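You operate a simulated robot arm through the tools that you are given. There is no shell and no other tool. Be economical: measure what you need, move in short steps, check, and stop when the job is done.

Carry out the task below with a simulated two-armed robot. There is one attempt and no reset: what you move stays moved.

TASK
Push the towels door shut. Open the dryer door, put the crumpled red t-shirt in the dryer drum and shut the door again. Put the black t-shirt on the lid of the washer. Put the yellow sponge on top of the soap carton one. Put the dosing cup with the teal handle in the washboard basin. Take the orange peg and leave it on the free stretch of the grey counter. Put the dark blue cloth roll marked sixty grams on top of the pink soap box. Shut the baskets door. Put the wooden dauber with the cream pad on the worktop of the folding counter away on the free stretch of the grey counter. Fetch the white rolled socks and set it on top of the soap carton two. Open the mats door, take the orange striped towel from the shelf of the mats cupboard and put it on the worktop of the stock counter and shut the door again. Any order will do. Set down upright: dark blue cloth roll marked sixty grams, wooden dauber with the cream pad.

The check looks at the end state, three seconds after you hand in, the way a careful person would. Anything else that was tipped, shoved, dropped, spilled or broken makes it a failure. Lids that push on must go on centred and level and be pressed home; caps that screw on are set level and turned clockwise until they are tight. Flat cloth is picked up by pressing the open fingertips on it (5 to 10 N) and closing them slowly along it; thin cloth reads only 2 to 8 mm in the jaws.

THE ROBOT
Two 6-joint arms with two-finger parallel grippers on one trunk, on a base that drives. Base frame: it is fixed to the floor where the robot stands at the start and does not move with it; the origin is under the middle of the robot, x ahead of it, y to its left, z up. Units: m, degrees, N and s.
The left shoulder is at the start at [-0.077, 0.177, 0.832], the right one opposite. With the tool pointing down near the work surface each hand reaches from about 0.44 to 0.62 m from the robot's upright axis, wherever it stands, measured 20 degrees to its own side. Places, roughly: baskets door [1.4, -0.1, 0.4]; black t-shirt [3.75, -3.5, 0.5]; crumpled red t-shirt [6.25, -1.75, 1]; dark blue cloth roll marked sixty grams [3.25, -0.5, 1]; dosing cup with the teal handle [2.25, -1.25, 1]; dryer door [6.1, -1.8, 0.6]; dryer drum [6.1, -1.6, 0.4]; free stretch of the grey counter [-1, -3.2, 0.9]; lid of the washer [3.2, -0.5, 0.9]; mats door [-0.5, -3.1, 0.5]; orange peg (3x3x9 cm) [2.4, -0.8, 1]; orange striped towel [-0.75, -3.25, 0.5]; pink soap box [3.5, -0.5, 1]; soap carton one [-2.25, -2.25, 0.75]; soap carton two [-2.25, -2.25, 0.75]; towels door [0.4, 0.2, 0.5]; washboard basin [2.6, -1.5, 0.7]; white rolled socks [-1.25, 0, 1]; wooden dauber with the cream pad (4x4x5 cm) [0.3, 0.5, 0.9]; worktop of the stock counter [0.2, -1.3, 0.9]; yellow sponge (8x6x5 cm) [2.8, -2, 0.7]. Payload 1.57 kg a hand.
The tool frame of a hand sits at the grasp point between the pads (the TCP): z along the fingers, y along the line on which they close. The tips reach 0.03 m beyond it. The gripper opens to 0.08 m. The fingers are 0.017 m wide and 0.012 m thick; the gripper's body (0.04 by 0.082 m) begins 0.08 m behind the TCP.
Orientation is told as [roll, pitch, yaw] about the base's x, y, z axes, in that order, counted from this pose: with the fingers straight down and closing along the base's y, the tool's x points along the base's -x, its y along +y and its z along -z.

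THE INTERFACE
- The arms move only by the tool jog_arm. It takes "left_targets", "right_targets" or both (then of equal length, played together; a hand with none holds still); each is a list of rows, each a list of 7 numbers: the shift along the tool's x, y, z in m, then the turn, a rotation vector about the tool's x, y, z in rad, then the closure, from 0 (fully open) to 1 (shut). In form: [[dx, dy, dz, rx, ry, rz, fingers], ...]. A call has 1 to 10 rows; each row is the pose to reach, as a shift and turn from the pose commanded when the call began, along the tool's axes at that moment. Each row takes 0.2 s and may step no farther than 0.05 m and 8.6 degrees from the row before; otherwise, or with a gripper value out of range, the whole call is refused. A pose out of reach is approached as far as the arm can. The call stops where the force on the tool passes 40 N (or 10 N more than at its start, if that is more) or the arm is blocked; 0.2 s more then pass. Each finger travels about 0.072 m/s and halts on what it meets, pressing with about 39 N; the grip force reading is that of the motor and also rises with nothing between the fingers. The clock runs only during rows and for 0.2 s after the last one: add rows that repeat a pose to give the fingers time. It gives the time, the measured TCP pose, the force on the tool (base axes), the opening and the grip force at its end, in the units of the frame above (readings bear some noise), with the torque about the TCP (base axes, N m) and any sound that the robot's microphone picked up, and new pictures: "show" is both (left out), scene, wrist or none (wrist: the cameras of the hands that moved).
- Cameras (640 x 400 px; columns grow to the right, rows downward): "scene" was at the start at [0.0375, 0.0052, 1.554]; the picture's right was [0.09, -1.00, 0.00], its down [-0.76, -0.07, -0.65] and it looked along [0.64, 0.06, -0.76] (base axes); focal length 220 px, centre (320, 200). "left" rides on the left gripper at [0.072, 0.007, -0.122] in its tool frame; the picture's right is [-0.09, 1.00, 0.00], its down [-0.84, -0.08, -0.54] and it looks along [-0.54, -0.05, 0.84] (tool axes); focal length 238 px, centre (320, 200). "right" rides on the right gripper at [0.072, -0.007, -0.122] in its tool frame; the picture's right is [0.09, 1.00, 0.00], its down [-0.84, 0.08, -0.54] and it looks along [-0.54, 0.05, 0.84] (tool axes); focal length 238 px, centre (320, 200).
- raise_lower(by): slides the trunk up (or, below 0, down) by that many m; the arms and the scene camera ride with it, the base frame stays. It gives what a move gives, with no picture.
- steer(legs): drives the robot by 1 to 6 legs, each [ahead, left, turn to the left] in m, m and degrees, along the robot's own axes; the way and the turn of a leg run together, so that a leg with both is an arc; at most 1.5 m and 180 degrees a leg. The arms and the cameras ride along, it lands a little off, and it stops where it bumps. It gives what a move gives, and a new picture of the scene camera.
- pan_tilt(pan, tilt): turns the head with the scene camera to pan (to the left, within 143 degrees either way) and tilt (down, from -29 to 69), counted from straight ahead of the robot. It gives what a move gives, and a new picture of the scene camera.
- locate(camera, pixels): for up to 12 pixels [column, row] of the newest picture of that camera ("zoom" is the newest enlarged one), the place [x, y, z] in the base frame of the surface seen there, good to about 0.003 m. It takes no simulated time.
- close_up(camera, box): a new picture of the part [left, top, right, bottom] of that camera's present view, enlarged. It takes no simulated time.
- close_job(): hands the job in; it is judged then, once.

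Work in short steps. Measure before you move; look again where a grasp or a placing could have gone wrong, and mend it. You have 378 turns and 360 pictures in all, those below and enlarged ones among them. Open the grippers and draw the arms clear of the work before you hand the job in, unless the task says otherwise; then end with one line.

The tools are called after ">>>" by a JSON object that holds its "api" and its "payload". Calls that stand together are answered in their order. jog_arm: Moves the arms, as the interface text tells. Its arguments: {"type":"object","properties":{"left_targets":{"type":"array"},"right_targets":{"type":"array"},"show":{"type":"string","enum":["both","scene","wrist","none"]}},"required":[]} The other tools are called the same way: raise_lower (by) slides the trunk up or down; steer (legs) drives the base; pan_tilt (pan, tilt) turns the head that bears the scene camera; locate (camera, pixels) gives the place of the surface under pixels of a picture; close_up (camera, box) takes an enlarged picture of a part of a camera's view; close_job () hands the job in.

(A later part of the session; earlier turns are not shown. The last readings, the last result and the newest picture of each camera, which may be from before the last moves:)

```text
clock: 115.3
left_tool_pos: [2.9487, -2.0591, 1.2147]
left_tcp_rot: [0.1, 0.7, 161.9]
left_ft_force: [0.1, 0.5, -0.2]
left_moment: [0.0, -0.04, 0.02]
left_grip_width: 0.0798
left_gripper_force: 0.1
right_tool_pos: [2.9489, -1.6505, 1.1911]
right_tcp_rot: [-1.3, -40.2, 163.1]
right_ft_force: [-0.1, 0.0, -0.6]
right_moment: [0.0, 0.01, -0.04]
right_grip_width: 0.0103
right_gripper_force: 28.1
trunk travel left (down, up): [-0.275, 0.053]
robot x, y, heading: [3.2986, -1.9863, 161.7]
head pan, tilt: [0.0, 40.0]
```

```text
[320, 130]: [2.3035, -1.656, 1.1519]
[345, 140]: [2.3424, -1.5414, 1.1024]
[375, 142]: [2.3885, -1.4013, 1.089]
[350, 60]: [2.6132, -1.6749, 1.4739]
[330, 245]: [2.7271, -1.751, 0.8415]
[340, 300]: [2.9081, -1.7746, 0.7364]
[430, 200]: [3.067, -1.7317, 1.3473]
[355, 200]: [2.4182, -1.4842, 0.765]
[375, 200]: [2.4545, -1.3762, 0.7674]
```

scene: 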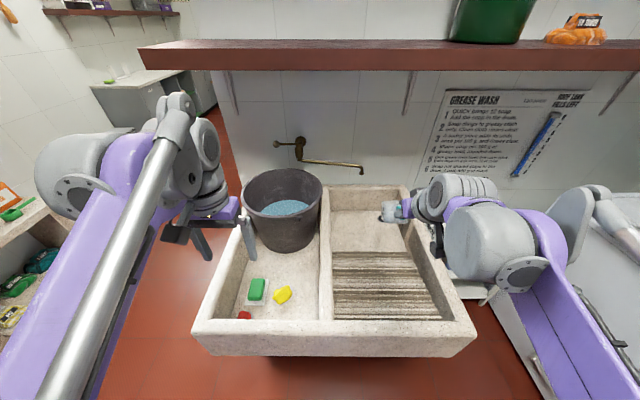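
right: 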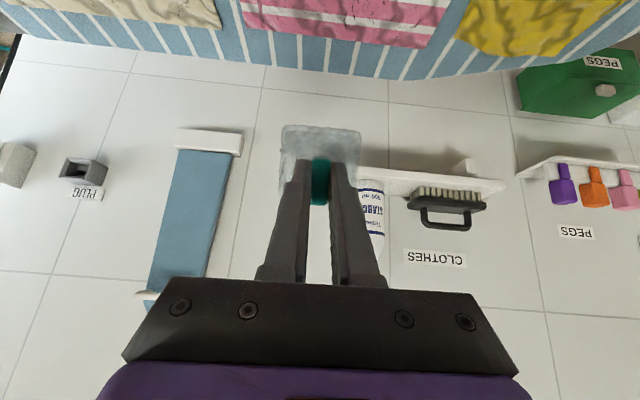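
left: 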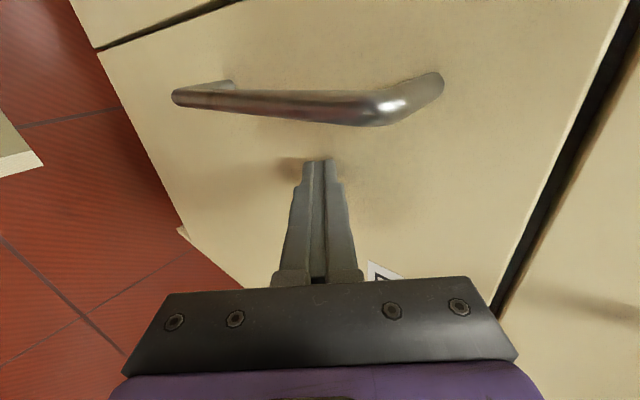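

Tap and shelf stay clear if I go lower first. I lower 0.2 m, then extend 0.3 m forward over the flat floor.

>>> {"api": "jog_arm", "payload": {"right_targets": [[0.032, 0, 0.038, 0, 0, 0, 1], [0.065, 0, 0.076, 0, 0, 0, 1], [0.097, 0, 0.115, 0, 0, 0, 1], [0.129, 0, 0.153, 0, 0, 0, 1], [0.091, 0.004, 0.185, 0, 0, 0, 1], [0.053, 0.008, 0.218, 0, 0, 0, 1], [0.015, 0.012, 0.25, 0, 0, 0, 1], [-0.024, 0.016, 0.282, 0, 0, 0, 1], [-0.062, 0.019, 0.315, 0, 0, 0, 1], [-0.1, 0.022, 0.347, 0, 0, 0, 1]], "show": "both"}}

```text
refused: row 2 steps farther than a row can; nothing moved
```

Steps were a hair too long; I shrink them slightly.

>>> {"api": "jog_arm", "payload": {"right_targets": [[0.031, 0, 0.037, 0, 0, 0, 1], [0.062, 0, 0.074, 0, 0, 0, 1], [0.093, 0, 0.111, 0, 0, 0, 1], [0.124, 0, 0.147, 0, 0, 0, 1], [0.087, 0.004, 0.179, 0, 0, 0, 1], [0.05, 0.008, 0.21, 0, 0, 0, 1], [0.013, 0.012, 0.242, 0, 0, 0, 1], [-0.024, 0.016, 0.274, 0, 0, 0, 1], [-0.061, 0.019, 0.306, 0, 0, 0, 1], [-0.098, 0.022, 0.338, 0, 0, 0, 1]], "show": "both"}}

```text
clock: 117.5
left_tool_pos: [2.9458, -2.057, 1.2152]
left_tcp_rot: [0.1, 0.6, 161.9]
left_ft_force: [-0.7, 0.0, 0.3]
left_moment: [0.02, -0.04, 0.03]
left_grip_width: 0.08
left_gripper_force: 0.0
right_tool_pos: [2.665, -1.5777, 0.9959]
right_tcp_rot: [-1.3, -40.2, 163.0]
right_ft_force: [-1.3, 0.8, -0.2]
right_moment: [0.0, -0.01, 0.03]
right_grip_width: 0.0106
right_gripper_force: 28.1
trunk travel left (down, up): [-0.275, 0.053]
robot x, y, heading: [3.2989, -1.9848, 161.7]
head pan, tilt: [0.0, 40.0]
```

scene: 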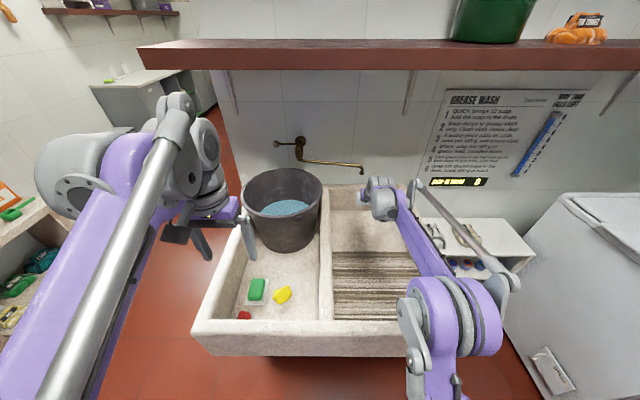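
right: 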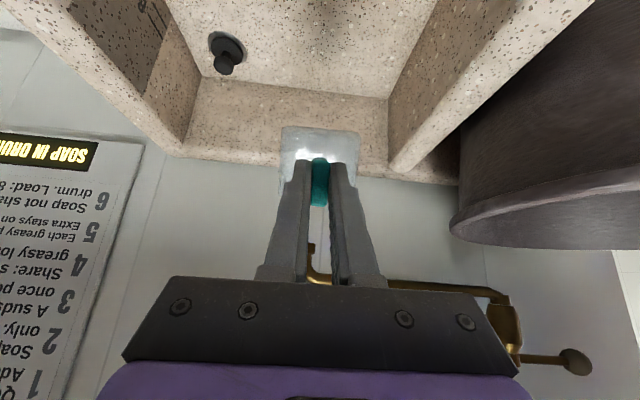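

I check the drain plug's place relative to the landing spot.

>>> {"api": "locate", "payload": {"camera": "right", "pixels": [[225, 50], [222, 65], [300, 60], [320, 20], [330, 80], [260, 90]]}}

```text
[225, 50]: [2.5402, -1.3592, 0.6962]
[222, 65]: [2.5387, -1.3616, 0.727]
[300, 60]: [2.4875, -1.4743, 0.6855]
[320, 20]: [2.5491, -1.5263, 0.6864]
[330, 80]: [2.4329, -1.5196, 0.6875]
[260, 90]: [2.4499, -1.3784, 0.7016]
```

The plug is clear. I lower the cup to about 6 mm above the floor.

>>> {"api": "jog_arm", "payload": {"right_targets": [[0.029, 0, 0.034, 0, 0, 0, 1], [0.057, 0, 0.067, 0, 0, 0, 1], [0.086, 0, 0.101, 0, 0, 0, 1], [0.114, 0, 0.134, 0, 0, 0, 1], [0.142, 0, 0.168, 0, 0, 0, 1], [0.165, 0, 0.195, 0, 0, 0, 1], [0.171, 0, 0.202, 0, 0, 0, 1]], "show": "both"}}

```text
clock: 119.2
left_tool_pos: [2.9482, -2.0598, 1.215]
left_tcp_rot: [0.1, 0.7, 161.9]
left_ft_force: [0.0, 0.6, 0.2]
left_moment: [0.0, -0.01, -0.01]
left_grip_width: 0.0799
left_gripper_force: 0.0
right_tool_pos: [2.6668, -1.5767, 0.7322]
right_tcp_rot: [-1.2, -40.3, 163.0]
right_ft_force: [1.0, -0.6, 9.6]
right_moment: [0.0, 0.83, -0.02]
right_grip_width: 0.0109
right_gripper_force: 27.9
trunk travel left (down, up): [-0.275, 0.053]
robot x, y, heading: [3.3023, -1.9865, 161.7]
head pan, tilt: [0.0, 40.0]
```

scene: 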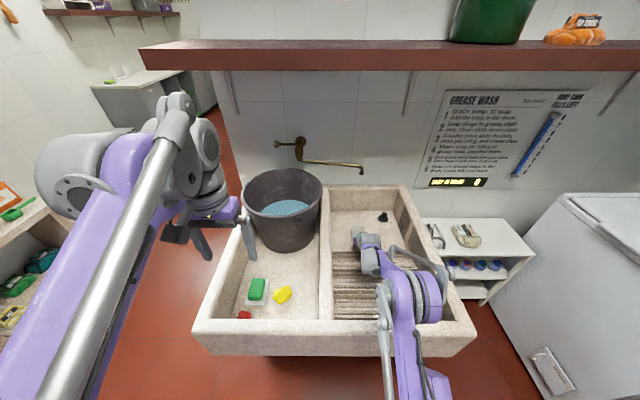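
right: 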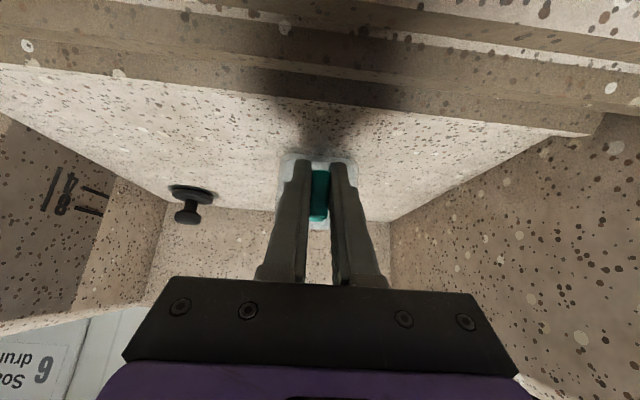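

Contact (9.6 N). I open and withdraw along the fingers.

>>> {"api": "jog_arm", "payload": {"right_targets": [[0, 0, 0, 0, 0, 0, 0.7], [0, 0, 0, 0, 0, 0, 0.3], [0, 0, 0, 0, 0, 0, 0.1], [0, 0, -0.03, 0, 0, 0, 0], [0, 0, -0.07, 0, 0, 0, 0], [-0.01, 0, -0.115, 0, 0, 0, 0], [-0.03, 0, -0.16, 0, 0, 0, 0], [-0.05, 0, -0.205, 0, 0, 0, 0], [-0.06, 0, -0.25, 0, 0, 0, 0]], "show": "both"}}

```text
clock: 121.2
left_tool_pos: [2.9499, -2.0589, 1.2155]
left_tcp_rot: [0.2, 0.6, 161.9]
left_ft_force: [0.7, 0.7, 0.8]
left_moment: [0.0, -0.01, 0.01]
left_grip_width: 0.0802
left_gripper_force: 0.0
right_tool_pos: [2.7778, -1.6117, 0.961]
right_tcp_rot: [-1.2, -40.3, 163.0]
right_ft_force: [0.2, -0.1, -0.5]
right_moment: [0.01, -0.03, -0.03]
right_grip_width: 0.0801
right_gripper_force: 0.2
trunk travel left (down, up): [-0.275, 0.053]
robot x, y, heading: [3.2998, -1.9882, 161.8]
head pan, tilt: [0.0, 40.0]
```

scene: 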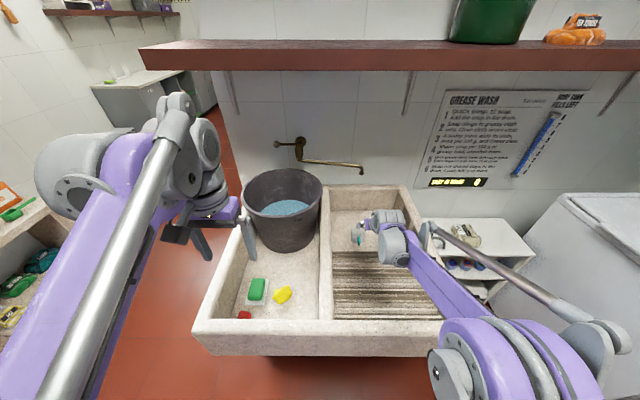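
right: 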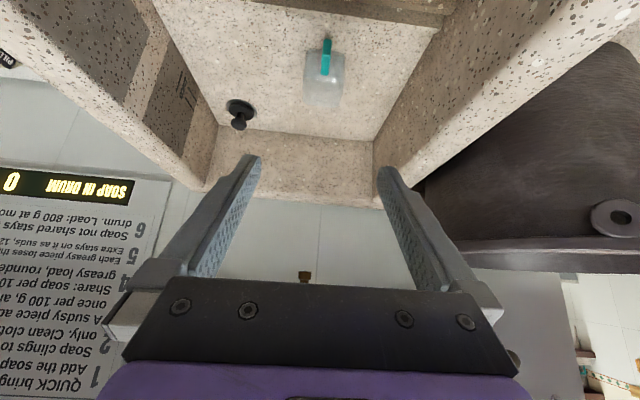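

The cup stands upright in the basin. I raise the right arm and look toward the washer on my right.

>>> {"api": "jog_arm", "payload": {"right_targets": [[0.02, 0, -0.04, 0, 0.12, 0, 0], [0.03, 0, -0.085, 0, 0.24, 0, 0], [0.04, 0, -0.13, 0, 0.36, 0, 0], [0.04, 0, -0.175, 0, 0.48, 0, 0], [0.04, 0, -0.22, 0, 0.6, 0, 0], [0.04, 0, -0.26, 0, 0.7, 0, 0]], "show": "none"}}

>>> {"api": "pan_tilt", "payload": {"pan": -60, "tilt": 30}}

```text
clock: 122.5
left_tool_pos: [2.9494, -2.0584, 1.2153]
left_tcp_rot: [0.1, 0.6, 161.9]
left_ft_force: [-0.3, -0.2, -0.6]
left_moment: [0.0, -0.03, -0.04]
left_grip_width: 0.08
left_gripper_force: 0.0
right_tool_pos: [2.9646, -1.6769, 1.1369]
right_tcp_rot: [-1.0, 0.0, 162.1]
right_ft_force: [-0.2, -0.1, 0.8]
right_moment: [-0.01, 0.02, -0.03]
right_grip_width: 0.08
right_gripper_force: 0.1
trunk travel left (down, up): [-0.275, 0.053]
robot x, y, heading: [3.3025, -1.9821, 162.1]
head pan, tilt: [0.0, 40.0]
```

```text
clock: 123.8
left_tool_pos: [2.9476, -2.0589, 1.2162]
left_tcp_rot: [0.0, 0.8, 161.9]
left_ft_force: [1.1, 0.3, 0.6]
left_moment: [0.01, 0.0, -0.02]
left_grip_width: 0.0801
left_gripper_force: 0.0
right_tool_pos: [2.9636, -1.6766, 1.1341]
right_tcp_rot: [-1.0, -0.2, 162.1]
right_ft_force: [0.4, 0.0, 0.7]
right_moment: [-0.04, -0.02, 0.02]
right_grip_width: 0.0797
right_gripper_force: 0.1
trunk travel left (down, up): [-0.275, 0.053]
robot x, y, heading: [3.3037, -1.9863, 161.7]
head pan, tilt: [-60.0, 30.0]
```

scene: 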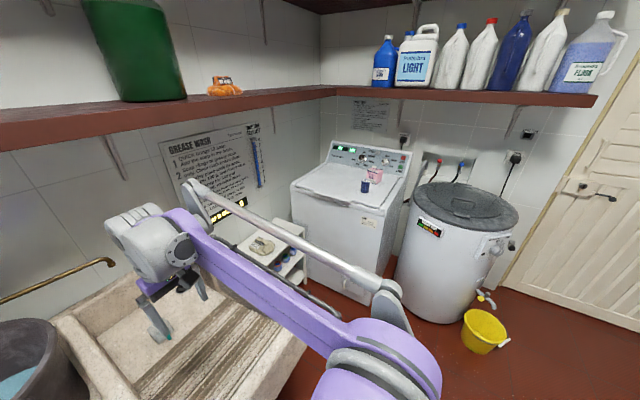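

The washer with the blue roll (365,185) and pink box (375,172) is visible. I zoom and measure.

>>> {"api": "close_up", "payload": {"camera": "scene", "box": [280, 120, 440, 220]}}

>>> {"api": "locate", "payload": {"camera": "zoom", "pixels": [[340, 255], [340, 240], [385, 210], [385, 190], [330, 285], [60, 265], [200, 160], [430, 310], [250, 200], [250, 300], [380, 240], [500, 200]]}}

```text
4.00 times, centred on (360, 170) of scene
```

zoom: 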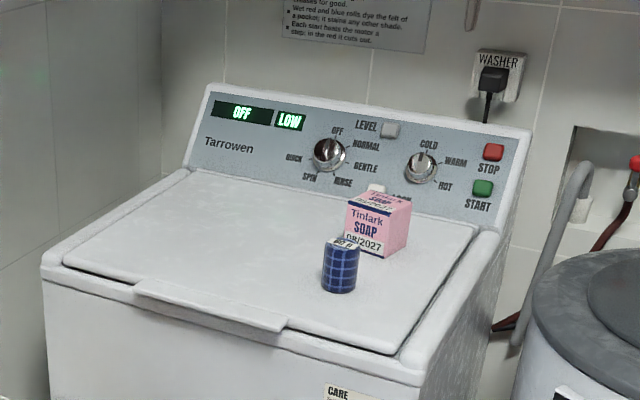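

```text
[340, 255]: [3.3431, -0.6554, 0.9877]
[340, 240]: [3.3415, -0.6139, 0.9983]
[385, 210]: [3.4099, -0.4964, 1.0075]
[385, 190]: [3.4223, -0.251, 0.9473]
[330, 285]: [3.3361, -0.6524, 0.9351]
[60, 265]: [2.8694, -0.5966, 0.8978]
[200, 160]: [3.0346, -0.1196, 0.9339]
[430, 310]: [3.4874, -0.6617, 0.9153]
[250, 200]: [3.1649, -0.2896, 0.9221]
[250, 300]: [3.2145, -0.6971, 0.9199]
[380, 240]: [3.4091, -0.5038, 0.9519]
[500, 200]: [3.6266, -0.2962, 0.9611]
```

I measure the tub and bucket to find standing room in front of the washer.

>>> {"api": "locate", "payload": {"camera": "scene", "pixels": [[400, 240], [410, 290], [440, 300], [475, 345], [470, 330], [490, 300], [300, 270], [355, 305], [290, 270], [505, 345], [385, 280]]}}

```text
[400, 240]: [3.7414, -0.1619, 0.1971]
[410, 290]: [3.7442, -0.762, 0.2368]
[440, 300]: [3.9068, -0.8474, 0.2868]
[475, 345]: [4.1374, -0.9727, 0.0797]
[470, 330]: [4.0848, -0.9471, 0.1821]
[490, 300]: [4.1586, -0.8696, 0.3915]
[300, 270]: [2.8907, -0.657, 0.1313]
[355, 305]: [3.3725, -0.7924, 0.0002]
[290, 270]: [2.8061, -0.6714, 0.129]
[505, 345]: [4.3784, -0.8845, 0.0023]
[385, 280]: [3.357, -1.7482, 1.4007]
```

There is room at (u 3.55, v 0) in front of the washer. I drive there and face the washer.

>>> {"api": "steer", "payload": {"legs": [[0, -0.78, 0], [0, 0, -90], [0, 0.2, 0]]}}

>>> {"api": "pan_tilt", "payload": {"pan": 10, "tilt": 50}}

```text
clock: 136.9
left_tool_pos: [3.2623, -0.8375, 1.2152]
left_tcp_rot: [0.0, 0.8, 74.3]
left_ft_force: [0.8, -0.2, 0.3]
left_moment: [0.02, 0.02, 0.0]
left_grip_width: 0.0803
left_gripper_force: 0.1
right_tool_pos: [3.6433, -0.837, 1.1353]
right_tcp_rot: [-0.9, -0.1, 74.5]
right_ft_force: [1.1, 0.0, -0.3]
right_moment: [0.01, 0.02, -0.03]
right_grip_width: 0.0799
right_gripper_force: 0.0
trunk travel left (down, up): [-0.275, 0.053]
robot x, y, heading: [3.3506, -1.1869, 74.1]
head pan, tilt: [-60.0, 30.0]
```

scene: 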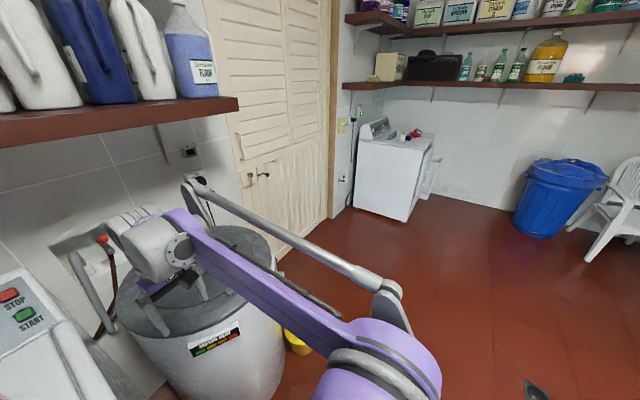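

```text
clock: 138.3
left_tool_pos: [3.2628, -0.8377, 1.2152]
left_tcp_rot: [0.0, 0.7, 74.4]
left_ft_force: [-0.3, -0.1, -0.1]
left_moment: [-0.02, 0.01, 0.01]
left_grip_width: 0.0801
left_gripper_force: 0.1
right_tool_pos: [3.6453, -0.8376, 1.1351]
right_tcp_rot: [-0.9, -0.2, 74.5]
right_ft_force: [0.3, -0.1, 0.5]
right_moment: [0.04, -0.02, 0.02]
right_grip_width: 0.0804
right_gripper_force: 0.0
trunk travel left (down, up): [-0.275, 0.053]
robot x, y, heading: [3.3462, -1.1884, 74.1]
head pan, tilt: [10.0, 50.0]
```

scene: 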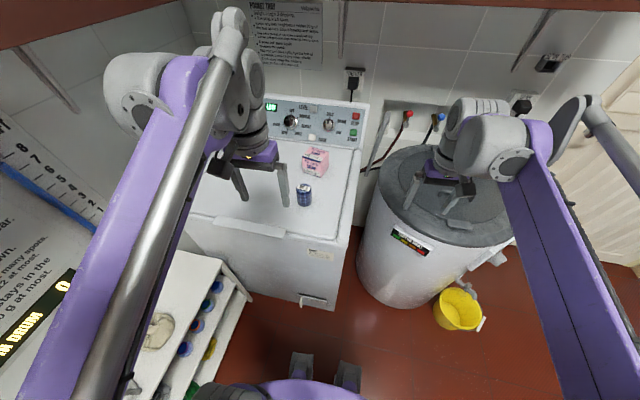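

I measure roll, box and washer front from here.

>>> {"api": "close_up", "payload": {"camera": "scene", "box": [260, 130, 360, 220]}}

>>> {"api": "locate", "payload": {"camera": "zoom", "pixels": [[285, 260], [270, 255], [300, 260], [285, 300], [360, 130], [330, 120], [400, 120], [345, 200], [290, 350], [360, 160], [430, 330]]}}

>>> {"api": "locate", "payload": {"camera": "scene", "pixels": [[280, 235], [300, 240], [320, 300], [200, 20], [350, 50], [300, 70], [310, 110]]}}

```text
4.44 times, centred on (310, 175) of scene
```

zoom: 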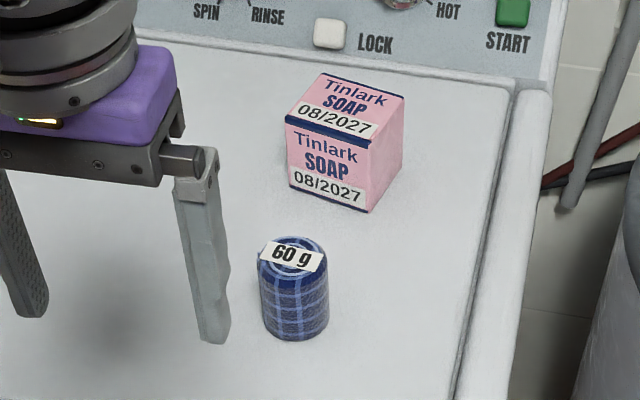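

```text
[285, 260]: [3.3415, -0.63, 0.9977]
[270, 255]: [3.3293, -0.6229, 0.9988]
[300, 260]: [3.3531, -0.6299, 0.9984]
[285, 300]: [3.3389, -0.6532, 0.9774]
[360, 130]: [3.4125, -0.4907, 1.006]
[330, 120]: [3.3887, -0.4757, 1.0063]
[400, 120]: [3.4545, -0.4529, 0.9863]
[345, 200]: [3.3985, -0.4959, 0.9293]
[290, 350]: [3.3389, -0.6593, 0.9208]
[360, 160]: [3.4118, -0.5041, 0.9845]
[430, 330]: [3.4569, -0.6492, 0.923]
```

```text
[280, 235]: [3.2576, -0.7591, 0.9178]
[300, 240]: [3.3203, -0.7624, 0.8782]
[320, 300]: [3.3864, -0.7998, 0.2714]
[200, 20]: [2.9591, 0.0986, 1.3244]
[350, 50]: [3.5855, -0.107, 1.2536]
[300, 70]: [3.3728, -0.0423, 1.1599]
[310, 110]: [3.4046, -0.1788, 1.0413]
```

Roll: center (3.342,−0.628), z 0.921–0.998; box top 1.006. I raise the trunk, move 8 cm closer and bring the left hand, tilted 34°, to a pre-grasp.

>>> {"api": "steer", "payload": {"legs": [[0.08, 0, 0]]}}

>>> {"api": "raise_lower", "payload": {"by": 0.05}}

>>> {"api": "jog_arm", "payload": {"left_targets": [[-0.015, -0.003, 0.036, 0, -0.1, 0, 0], [-0.031, -0.006, 0.072, 0, -0.2, 0, 0], [-0.046, -0.009, 0.108, 0, -0.3, 0, 0], [-0.062, -0.012, 0.144, 0, -0.4, 0, 0], [-0.078, -0.016, 0.18, 0, -0.5, 0, 0], [-0.093, -0.019, 0.21, 0, -0.6, 0, 0]], "show": "both"}}

```text
clock: 139.3
left_tool_pos: [3.283, -0.7633, 1.2146]
left_tcp_rot: [0.1, 0.8, 74.2]
left_ft_force: [-0.7, 1.3, -0.1]
left_moment: [-0.08, -0.02, 0.02]
left_grip_width: 0.08
left_gripper_force: 0.1
right_tool_pos: [3.6653, -0.7641, 1.134]
right_tcp_rot: [-1.0, -0.1, 74.5]
right_ft_force: [-0.3, 0.2, 0.0]
right_moment: [-0.02, -0.02, 0.0]
right_grip_width: 0.0801
right_gripper_force: 0.0
trunk travel left (down, up): [-0.275, 0.053]
robot x, y, heading: [3.3723, -1.1115, 74.0]
head pan, tilt: [10.0, 50.0]
```

scene: 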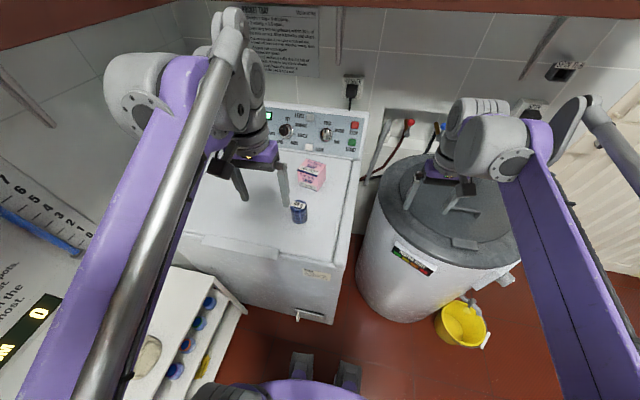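

```text
clock: 140.2
left_tool_pos: [3.2831, -0.7644, 1.265]
left_tcp_rot: [0.1, 0.5, 74.1]
left_ft_force: [0.0, 0.8, 0.6]
left_moment: [-0.01, 0.01, 0.0]
left_grip_width: 0.0797
left_gripper_force: 0.0
right_tool_pos: [3.6656, -0.7645, 1.185]
right_tcp_rot: [-1.0, -0.2, 74.4]
right_ft_force: [0.1, -0.4, 0.2]
right_moment: [0.03, 0.02, -0.01]
right_grip_width: 0.08
right_gripper_force: 0.2
trunk travel left (down, up): [-0.325, 0.003]
robot x, y, heading: [3.3706, -1.114, 74.2]
head pan, tilt: [10.0, 50.0]
```

```text
clock: 141.6
left_tool_pos: [3.3219, -0.6794, 1.0561]
left_tcp_rot: [0.1, -33.8, 74.1]
left_ft_force: [-0.2, 1.2, -0.4]
left_moment: [-0.01, -0.03, 0.01]
left_grip_width: 0.0799
left_gripper_force: 0.1
right_tool_pos: [3.6662, -0.763, 1.1852]
right_tcp_rot: [-1.0, -0.1, 74.4]
right_ft_force: [0.4, 0.3, -0.5]
right_moment: [-0.01, -0.04, -0.01]
right_grip_width: 0.0799
right_gripper_force: 0.0
trunk travel left (down, up): [-0.325, 0.003]
robot x, y, heading: [3.3698, -1.1137, 74.1]
head pan, tilt: [10.0, 50.0]
```

scene: 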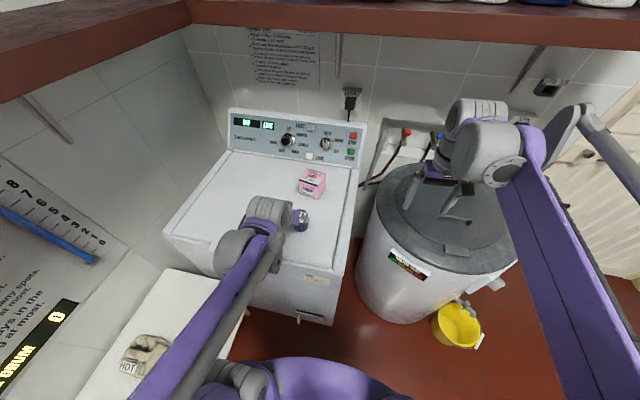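
left: 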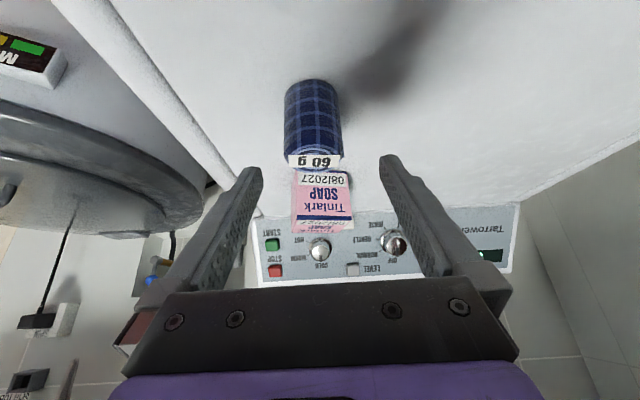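

Roll is centred. I advance 9.8 cm along the fingers and close.

>>> {"api": "jog_arm", "payload": {"left_targets": [[0, -0.002, 0.04, 0, 0, 0, 0], [0, -0.004, 0.075, 0, 0, 0, 0], [0, -0.005, 0.097, 0, 0, 0, 0], [0, -0.005, 0.097, 0, 0, 0, 0.3], [0, -0.005, 0.097, 0, 0, 0, 0.6], [0, -0.005, 0.097, 0, 0, 0, 0.8], [0, -0.005, 0.097, 0, 0, 0, 0.8]], "show": "wrist"}}

```text
clock: 143.2
left_tool_pos: [3.3442, -0.6297, 0.9744]
left_tcp_rot: [0.0, -33.7, 74.2]
left_ft_force: [0.4, 0.9, 0.6]
left_moment: [-0.01, -0.01, 0.0]
left_grip_width: 0.0543
left_gripper_force: 38.9
right_tool_pos: [3.6656, -0.7636, 1.185]
right_tcp_rot: [-1.0, -0.1, 74.5]
right_ft_force: [-0.6, -0.5, 0.5]
right_moment: [0.01, 0.02, -0.01]
right_grip_width: 0.0799
right_gripper_force: 0.1
trunk travel left (down, up): [-0.325, 0.003]
robot x, y, heading: [3.3679, -1.1125, 74.0]
head pan, tilt: [10.0, 50.0]
```

left: 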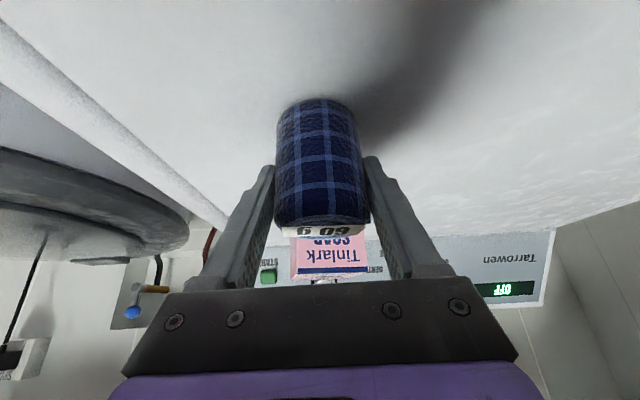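

Gripped (54 mm). I lift 13 cm and measure the box top.

>>> {"api": "jog_arm", "payload": {"left_targets": [[-0.024, 0, -0.036, 0, 0, 0, 0.8], [-0.048, 0, -0.072, 0, 0, 0, 0.8], [-0.072, 0, -0.108, 0, 0, 0, 0.8]], "show": "both"}}

>>> {"api": "close_up", "payload": {"camera": "scene", "box": [260, 140, 360, 220]}}

```text
clock: 144.0
left_tool_pos: [3.3465, -0.63, 1.1035]
left_tcp_rot: [0.1, -33.7, 74.2]
left_ft_force: [-0.9, 0.1, -0.1]
left_moment: [0.02, 0.0, -0.01]
left_grip_width: 0.0546
left_gripper_force: 39.2
right_tool_pos: [3.6646, -0.7647, 1.1855]
right_tcp_rot: [-1.1, -0.1, 74.4]
right_ft_force: [0.6, 0.2, 0.3]
right_moment: [0.01, 0.02, 0.0]
right_grip_width: 0.0802
right_gripper_force: 0.1
trunk travel left (down, up): [-0.325, 0.003]
robot x, y, heading: [3.3703, -1.111, 74.1]
head pan, tilt: [10.0, 50.0]
```

scene: 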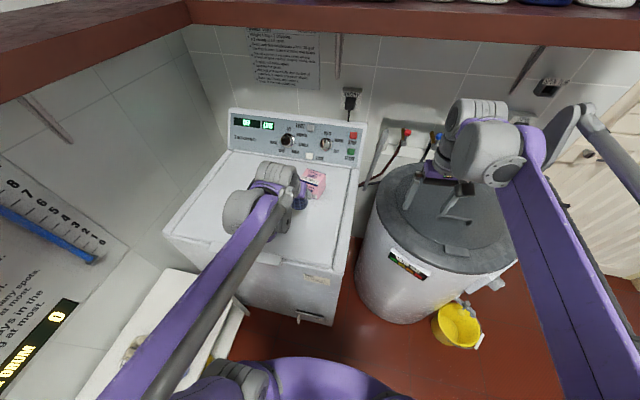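
left: 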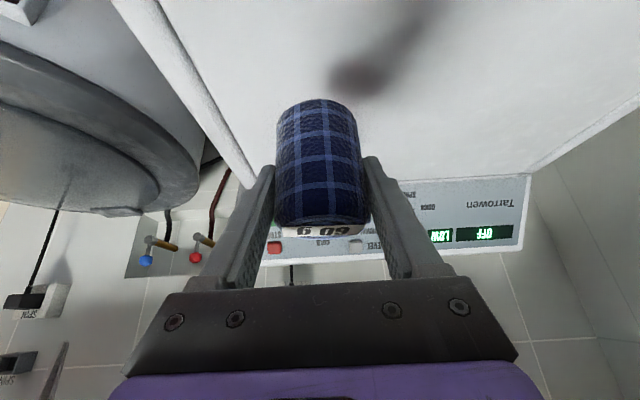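

```text
5.00 times, centred on (310, 180) of scene
```

zoom: 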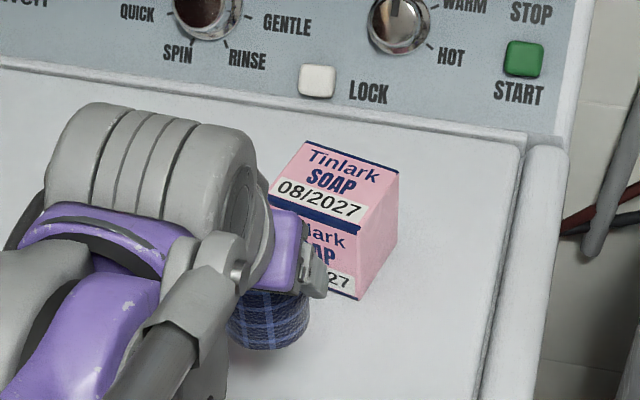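

I locate the corners of the box top.

>>> {"api": "locate", "payload": {"camera": "zoom", "pixels": [[311, 147], [391, 176], [358, 225], [278, 200], [334, 187]]}}

```text
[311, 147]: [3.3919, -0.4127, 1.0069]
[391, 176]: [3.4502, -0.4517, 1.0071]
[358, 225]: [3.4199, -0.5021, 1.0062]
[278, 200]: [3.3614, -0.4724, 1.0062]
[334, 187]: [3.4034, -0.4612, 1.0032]
```

Box-top center is (3.406,−0.460), z 1.007. I carry the roll 18 cm forward over it.

>>> {"api": "jog_arm", "payload": {"left_targets": [[-0.03, -0.002, 0.02, 0, 0, 0, 0.8], [-0.06, -0.004, 0.04, 0, 0, 0, 0.8], [-0.09, -0.006, 0.06, 0, 0, 0, 0.8], [-0.12, -0.009, 0.08, 0, 0, 0, 0.8], [-0.1496, -0.0105, 0.1, 0, 0, 0, 0.8]], "show": "both"}}

```text
clock: 145.2
left_tool_pos: [3.4038, -0.4591, 1.1029]
left_tcp_rot: [0.1, -33.8, 74.1]
left_ft_force: [-0.7, -0.1, -0.4]
left_moment: [0.01, 0.01, 0.0]
left_grip_width: 0.0542
left_gripper_force: 39.3
right_tool_pos: [3.665, -0.7623, 1.1853]
right_tcp_rot: [-0.9, -0.1, 74.4]
right_ft_force: [0.1, -0.1, -0.3]
right_moment: [-0.02, -0.01, -0.01]
right_grip_width: 0.08
right_gripper_force: 0.0
trunk travel left (down, up): [-0.325, 0.003]
robot x, y, heading: [3.3728, -1.1149, 73.8]
head pan, tilt: [10.0, 50.0]
```

scene: 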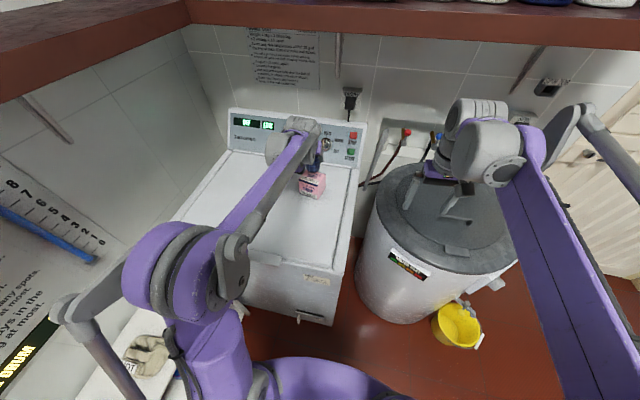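
left: 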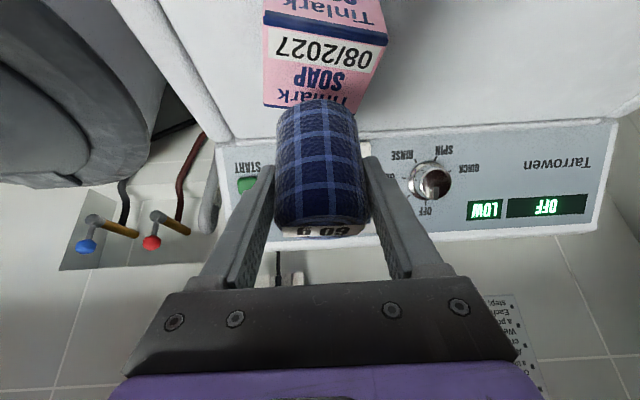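

Positioned. I lower 4 cm gently until contact.

>>> {"api": "jog_arm", "payload": {"left_targets": [[0.008, -0.001, 0.0125, 0, 0, 0, 0.8], [0.014, -0.001, 0.021, 0, 0, 0, 0.8], [0.019, -0.001, 0.029, 0, 0, 0, 0.8], [0.022, -0.001, 0.034, 0, 0, 0, 0.8], [0.0245, -0.001, 0.0375, 0, 0, 0, 0.8]], "show": "wrist"}}

```text
clock: 146.4
left_tool_pos: [3.4067, -0.4615, 1.06]
left_tcp_rot: [0.3, -33.8, 74.0]
left_ft_force: [0.4, 0.2, 1.2]
left_moment: [0.03, 0.06, 0.03]
left_grip_width: 0.0542
left_gripper_force: 39.4
right_tool_pos: [3.6664, -0.763, 1.1849]
right_tcp_rot: [-0.9, -0.1, 74.4]
right_ft_force: [-0.3, 0.2, -0.2]
right_moment: [-0.01, -0.02, 0.0]
right_grip_width: 0.0802
right_gripper_force: 0.0
trunk travel left (down, up): [-0.325, 0.003]
robot x, y, heading: [3.3717, -1.1129, 74.1]
head pan, tilt: [10.0, 50.0]
```

left: 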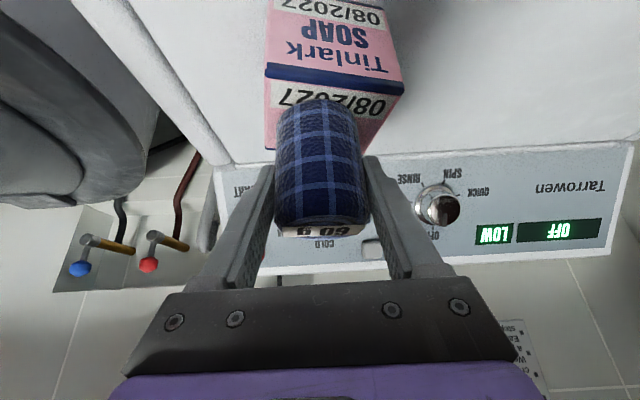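

Light contact. I lower 2 mm more, then open slowly and back off along the fingers.

>>> {"api": "jog_arm", "payload": {"left_targets": [[0.0012, 0, 0.0018, 0, 0, 0, 0.8], [0.0012, 0, 0.0018, 0, 0, 0, 0.6], [0.0012, 0, 0.0018, 0, 0, 0, 0.3], [0.0012, 0, 0.0018, 0, 0, 0, 0.1], [0.0012, 0, -0.02, 0, 0, 0, 0], [0, 0, -0.06, 0, 0, 0, 0], [0, 0, -0.1, 0, 0, 0, 0], [0, 0, -0.145, 0, 0, 0, 0], [0, 0, -0.19, 0, 0, 0, 0]], "show": "both"}}

```text
clock: 148.4
left_tool_pos: [3.3788, -0.5626, 1.216]
left_tcp_rot: [0.1, -33.8, 74.2]
left_ft_force: [0.6, 0.3, 0.1]
left_moment: [0.02, -0.01, 0.0]
left_grip_width: 0.08
left_gripper_force: 0.0
right_tool_pos: [3.666, -0.7651, 1.1854]
right_tcp_rot: [-1.0, -0.2, 74.4]
right_ft_force: [-0.4, 0.3, 0.2]
right_moment: [-0.01, -0.03, 0.01]
right_grip_width: 0.0797
right_gripper_force: 0.1
trunk travel left (down, up): [-0.325, 0.003]
robot x, y, heading: [3.3668, -1.1112, 74.3]
head pan, tilt: [10.0, 50.0]
```

scene: 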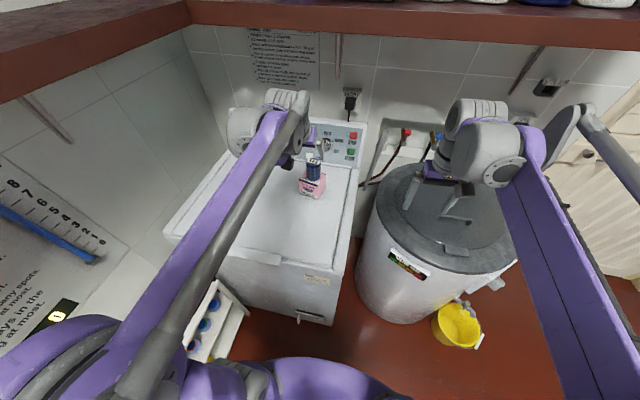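
left: 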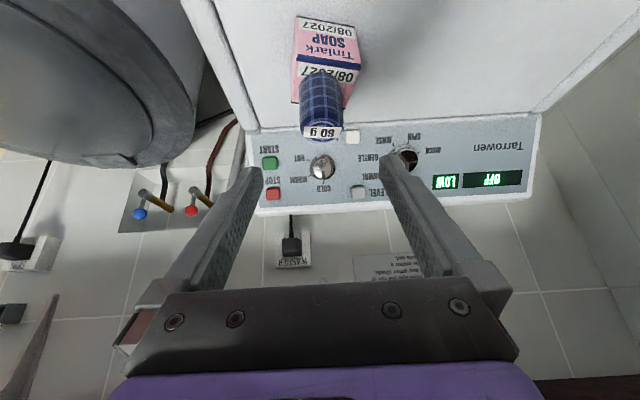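

Roll stands upright on the box. I untilt/retract the left hand and drive toward the dryer.

>>> {"api": "jog_arm", "payload": {"left_targets": [[0.03, 0, -0.03, 0, 0.12, 0, 0], [0.07, 0, -0.055, 0, 0.24, 0, 0], [0.11, 0, -0.075, 0, 0.36, 0, 0], [0.15, 0, -0.095, 0, 0.48, 0, 0], [0.18, 0, -0.1, 0, 0.59, 0, 0]], "show": "none"}}

>>> {"api": "steer", "payload": {"legs": [[-0.12, 0, -2.5], [0, -1.4, 0], [0, -1.0, 0]]}}

>>> {"api": "pan_tilt", "payload": {"pan": -20, "tilt": 30}}

```text
clock: 149.6
left_tool_pos: [3.3216, -0.7634, 1.1979]
left_tcp_rot: [0.1, 0.1, 74.2]
left_ft_force: [-0.1, -0.1, 0.1]
left_moment: [0.0, -0.03, -0.02]
left_grip_width: 0.0798
left_gripper_force: 0.1
right_tool_pos: [3.6655, -0.763, 1.1846]
right_tcp_rot: [-1.0, -0.1, 74.4]
right_ft_force: [0.6, 0.1, 0.0]
right_moment: [-0.01, 0.0, -0.02]
right_grip_width: 0.0802
right_gripper_force: 0.1
trunk travel left (down, up): [-0.325, 0.003]
robot x, y, heading: [3.3715, -1.11, 74.1]
head pan, tilt: [10.0, 50.0]
```

```text
clock: 171.8
left_tool_pos: [5.6095, -1.6721, 1.1971]
left_tcp_rot: [0.1, 0.1, 69.1]
left_ft_force: [-0.6, -0.2, 0.4]
left_moment: [0.01, 0.03, 0.0]
left_grip_width: 0.0803
left_gripper_force: 0.0
right_tool_pos: [5.9525, -1.7052, 1.1855]
right_tcp_rot: [-1.1, 0.0, 69.3]
right_ft_force: [-0.2, -0.7, -0.4]
right_moment: [-0.01, 0.0, 0.04]
right_grip_width: 0.08
right_gripper_force: 0.0
trunk travel left (down, up): [-0.325, 0.003]
robot x, y, heading: [5.6244, -2.0259, 69.1]
head pan, tilt: [10.0, 50.0]
```

scene: 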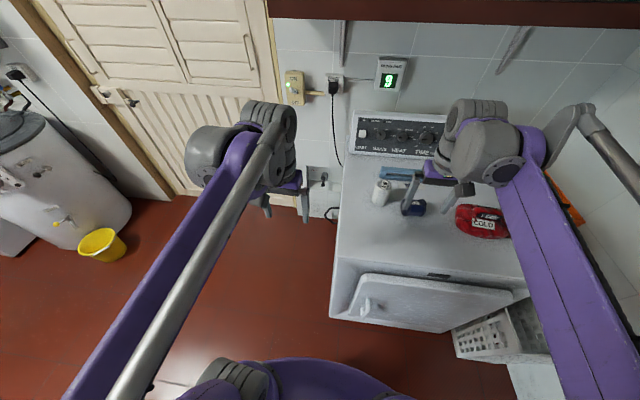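

```text
clock: 172.8
left_tool_pos: [5.6097, -1.6729, 1.1979]
left_tcp_rot: [0.1, 0.1, 69.1]
left_ft_force: [0.6, -0.4, 1.3]
left_moment: [-0.03, 0.01, -0.04]
left_grip_width: 0.0801
left_gripper_force: 0.0
right_tool_pos: [5.9513, -1.7065, 1.1856]
right_tcp_rot: [-1.0, -0.1, 69.3]
right_ft_force: [-0.5, 0.8, -0.3]
right_moment: [0.01, -0.05, -0.01]
right_grip_width: 0.0802
right_gripper_force: 0.1
trunk travel left (down, up): [-0.325, 0.003]
robot x, y, heading: [5.6278, -2.0242, 68.8]
head pan, tilt: [-20.0, 30.0]
```

scene: 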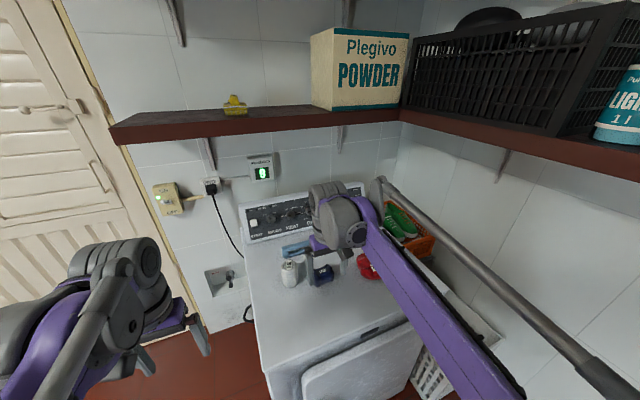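

I look down at the dryer front: handle, door and the red t-shirt.

>>> {"api": "pan_tilt", "payload": {"pan": -12, "tilt": 55}}

>>> {"api": "close_up", "payload": {"camera": "scene", "box": [240, 110, 480, 330]}}

```text
clock: 173.7
left_tool_pos: [5.6089, -1.6729, 1.1963]
left_tcp_rot: [0.0, 0.0, 69.2]
left_ft_force: [0.6, 0.6, 0.2]
left_moment: [-0.02, -0.01, 0.0]
left_grip_width: 0.0803
left_gripper_force: 0.1
right_tool_pos: [5.9515, -1.7044, 1.1843]
right_tcp_rot: [-1.0, 0.0, 69.3]
right_ft_force: [-0.7, -0.2, -0.1]
right_moment: [0.01, -0.01, 0.01]
right_grip_width: 0.0804
right_gripper_force: 0.2
trunk travel left (down, up): [-0.325, 0.003]
robot x, y, heading: [5.6313, -2.0264, 68.9]
head pan, tilt: [-12.0, 55.0]
```

scene: 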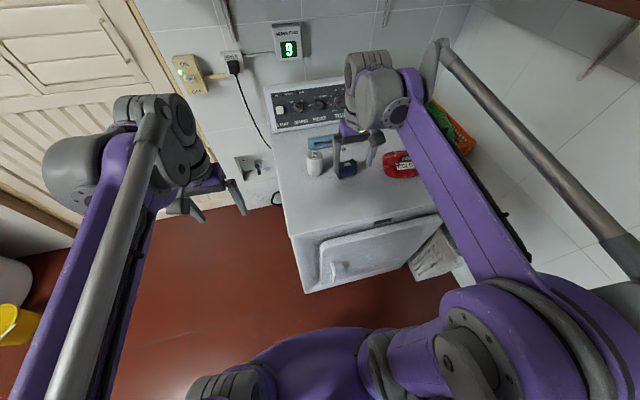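

```text
1.82 times, centred on (360, 220) of scene
```

zoom: 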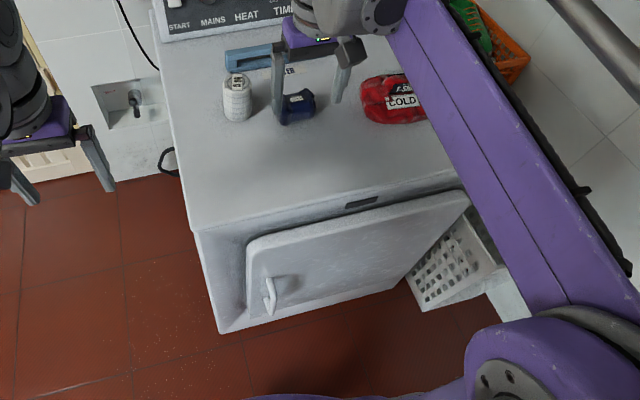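

I measure handle, door corners, t-shirt and a latch-like mark at (363,203 zoom).

>>> {"api": "locate", "payload": {"camera": "zoom", "pixels": [[270, 280], [268, 295], [272, 310], [262, 290], [290, 285], [255, 250], [330, 280], [360, 203], [400, 270], [395, 105], [375, 85], [200, 225]]}}

>>> {"api": "close_up", "payload": {"camera": "scene", "box": [300, 210, 460, 300]}}

```text
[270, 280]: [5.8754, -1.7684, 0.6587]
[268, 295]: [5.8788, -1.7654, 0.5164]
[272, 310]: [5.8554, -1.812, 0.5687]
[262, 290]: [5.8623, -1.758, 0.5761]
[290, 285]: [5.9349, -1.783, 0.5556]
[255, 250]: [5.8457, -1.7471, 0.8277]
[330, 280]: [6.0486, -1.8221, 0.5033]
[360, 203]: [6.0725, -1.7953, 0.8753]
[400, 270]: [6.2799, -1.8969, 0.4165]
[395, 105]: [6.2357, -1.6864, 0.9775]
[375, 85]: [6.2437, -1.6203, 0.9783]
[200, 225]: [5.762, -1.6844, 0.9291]
```

```text
4.00 times, centred on (380, 255) of scene
```

zoom: 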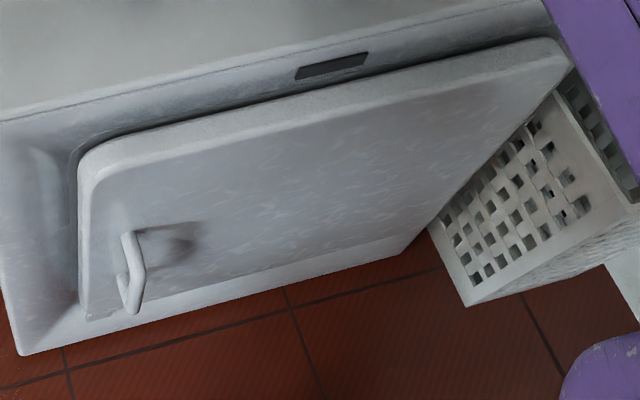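

Door is closed and proud of the body; handle bar at u≈6.127, v≈0.14, z≈0.58. I measure the hinge side and the basket on the right.

>>> {"api": "locate", "payload": {"camera": "zoom", "pixels": [[556, 52], [540, 90], [440, 190], [95, 165], [95, 300], [480, 260], [470, 300], [600, 190], [128, 245], [140, 290], [128, 310], [585, 100]]}}

```text
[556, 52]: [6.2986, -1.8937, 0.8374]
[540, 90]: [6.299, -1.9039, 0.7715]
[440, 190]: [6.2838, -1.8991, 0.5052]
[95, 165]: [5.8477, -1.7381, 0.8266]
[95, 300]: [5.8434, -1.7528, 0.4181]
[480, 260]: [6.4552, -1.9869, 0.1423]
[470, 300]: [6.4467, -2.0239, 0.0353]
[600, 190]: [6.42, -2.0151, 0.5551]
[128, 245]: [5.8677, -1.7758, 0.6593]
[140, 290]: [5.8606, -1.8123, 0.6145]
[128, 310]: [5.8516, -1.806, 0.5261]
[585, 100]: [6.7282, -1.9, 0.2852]
```

Hinge at u≈6.57, door width 0.476; basket lies beyond. I back up, square up, and lower the trunk.

>>> {"api": "steer", "payload": {"legs": [[-0.4, 0.08, 2.6]]}}

>>> {"api": "raise_lower", "payload": {"by": -0.25}}

```text
clock: 176.2
left_tool_pos: [5.3825, -2.024, 1.1972]
left_tcp_rot: [0.1, 0.1, 72.2]
left_ft_force: [-0.4, 1.3, -0.6]
left_moment: [-0.01, 0.03, 0.0]
left_grip_width: 0.0798
left_gripper_force: 0.0
right_tool_pos: [5.7255, -2.0387, 1.1856]
right_tcp_rot: [-0.9, -0.1, 72.2]
right_ft_force: [0.6, 0.0, -0.2]
right_moment: [-0.02, -0.04, 0.01]
right_grip_width: 0.0801
right_gripper_force: 0.1
trunk travel left (down, up): [-0.325, 0.003]
robot x, y, heading: [5.4171, -2.3762, 72.1]
head pan, tilt: [-12.0, 55.0]
```

scene: 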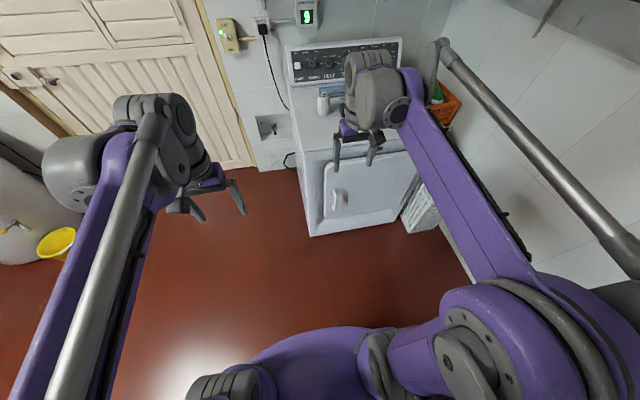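

```text
clock: 178.8
left_tool_pos: [5.3818, -2.0245, 0.9466]
left_tcp_rot: [0.0, 0.1, 72.0]
left_ft_force: [-0.3, -0.1, -1.0]
left_moment: [0.0, 0.02, 0.02]
left_grip_width: 0.0798
left_gripper_force: 0.0
right_tool_pos: [5.727, -2.0395, 0.9353]
right_tcp_rot: [-1.0, -0.1, 72.2]
right_ft_force: [0.1, -0.4, 0.6]
right_moment: [0.0, 0.0, -0.01]
right_grip_width: 0.0802
right_gripper_force: 0.0
trunk travel left (down, up): [-0.075, 0.253]
robot x, y, heading: [5.4178, -2.3777, 71.8]
head pan, tilt: [-12.0, 55.0]
```

I lower the right hand and tilt it 70° forward to face the handle.

>>> {"api": "jog_arm", "payload": {"right_targets": [[-0.01, -0.006, 0.035, 0, -0.136, 0, 0], [-0.02, -0.012, 0.07, 0, -0.272, 0, 0], [-0.035, -0.018, 0.105, 0, -0.408, 0, 0], [-0.05, -0.024, 0.14, 0, -0.544, 0, 0], [-0.07, -0.03, 0.175, 0, -0.68, 0, 0], [-0.09, -0.036, 0.21, 0, -0.815, 0, 0], [-0.11, -0.042, 0.245, 0, -0.95, 0, 0], [-0.13, -0.048, 0.28, 0, -1.085, 0, 0], [-0.15, -0.054, 0.315, 0, -1.22, 0, 0]], "show": "both"}}

```text
clock: 180.8
left_tool_pos: [5.3814, -2.025, 0.9471]
left_tcp_rot: [0.2, 0.1, 72.1]
left_ft_force: [0.3, 0.3, -0.3]
left_moment: [-0.01, 0.01, 0.02]
left_grip_width: 0.0798
left_gripper_force: 0.0
right_tool_pos: [5.8304, -1.9163, 0.6194]
right_tcp_rot: [-2.9, -70.0, 74.8]
right_ft_force: [-0.2, -0.3, 0.1]
right_moment: [-0.01, -0.02, 0.01]
right_grip_width: 0.0799
right_gripper_force: 0.0
trunk travel left (down, up): [-0.075, 0.253]
robot x, y, heading: [5.4225, -2.3759, 71.9]
head pan, tilt: [-12.0, 55.0]
```

scene: 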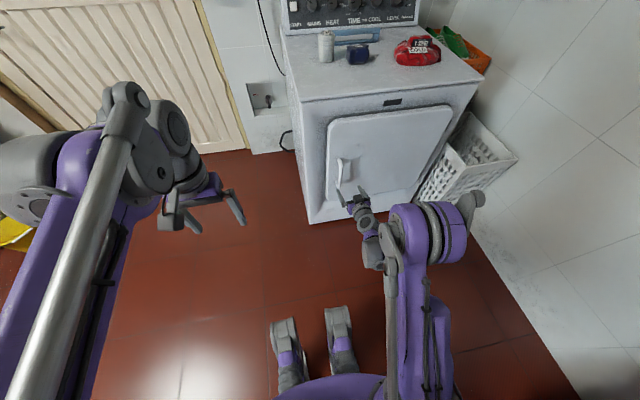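
right: 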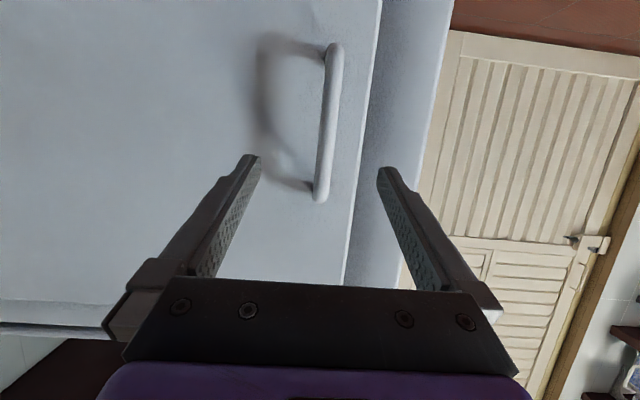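

The handle bar sits between the fingers; I measure it in the wrist view.

>>> {"api": "locate", "payload": {"camera": "right", "pixels": [[333, 60], [328, 110], [324, 150], [320, 190], [270, 130]]}}

```text
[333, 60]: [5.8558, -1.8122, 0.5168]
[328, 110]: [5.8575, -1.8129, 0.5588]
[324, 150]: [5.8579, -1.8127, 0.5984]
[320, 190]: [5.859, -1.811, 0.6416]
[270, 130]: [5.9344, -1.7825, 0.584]
```

I advance 11.8 cm and close on the bar.

>>> {"api": "jog_arm", "payload": {"right_targets": [[-0.002, 0.002, 0.04, 0, 0, 0, 0], [-0.004, 0.004, 0.08, 0, 0, 0, 0], [-0.0067, 0.006, 0.116, 0, 0, 0, 0], [-0.0067, 0.006, 0.116, 0, 0, 0, 0.4], [-0.0067, 0.006, 0.116, 0, 0, 0, 0.8], [-0.0067, 0.006, 0.116, 0, 0, 0, 0.9], [-0.0067, 0.006, 0.116, 0, 0, 0, 0.9]], "show": "wrist"}}

```text
clock: 182.4
left_tool_pos: [5.382, -2.0242, 0.9469]
left_tcp_rot: [0.1, 0.0, 72.1]
left_ft_force: [0.4, 0.1, 0.3]
left_moment: [0.03, -0.01, 0.01]
left_grip_width: 0.0803
left_gripper_force: 0.0
right_tool_pos: [5.8589, -1.8063, 0.5887]
right_tcp_rot: [-2.6, -70.0, 74.8]
right_ft_force: [-1.6, 1.0, -1.5]
right_moment: [0.24, 0.52, 0.01]
right_grip_width: 0.0177
right_gripper_force: 32.5
trunk travel left (down, up): [-0.075, 0.253]
robot x, y, heading: [5.4178, -2.3704, 71.9]
head pan, tilt: [-12.0, 55.0]
```

right: 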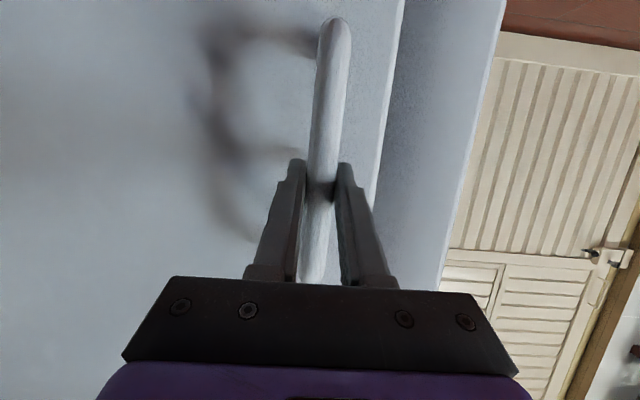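

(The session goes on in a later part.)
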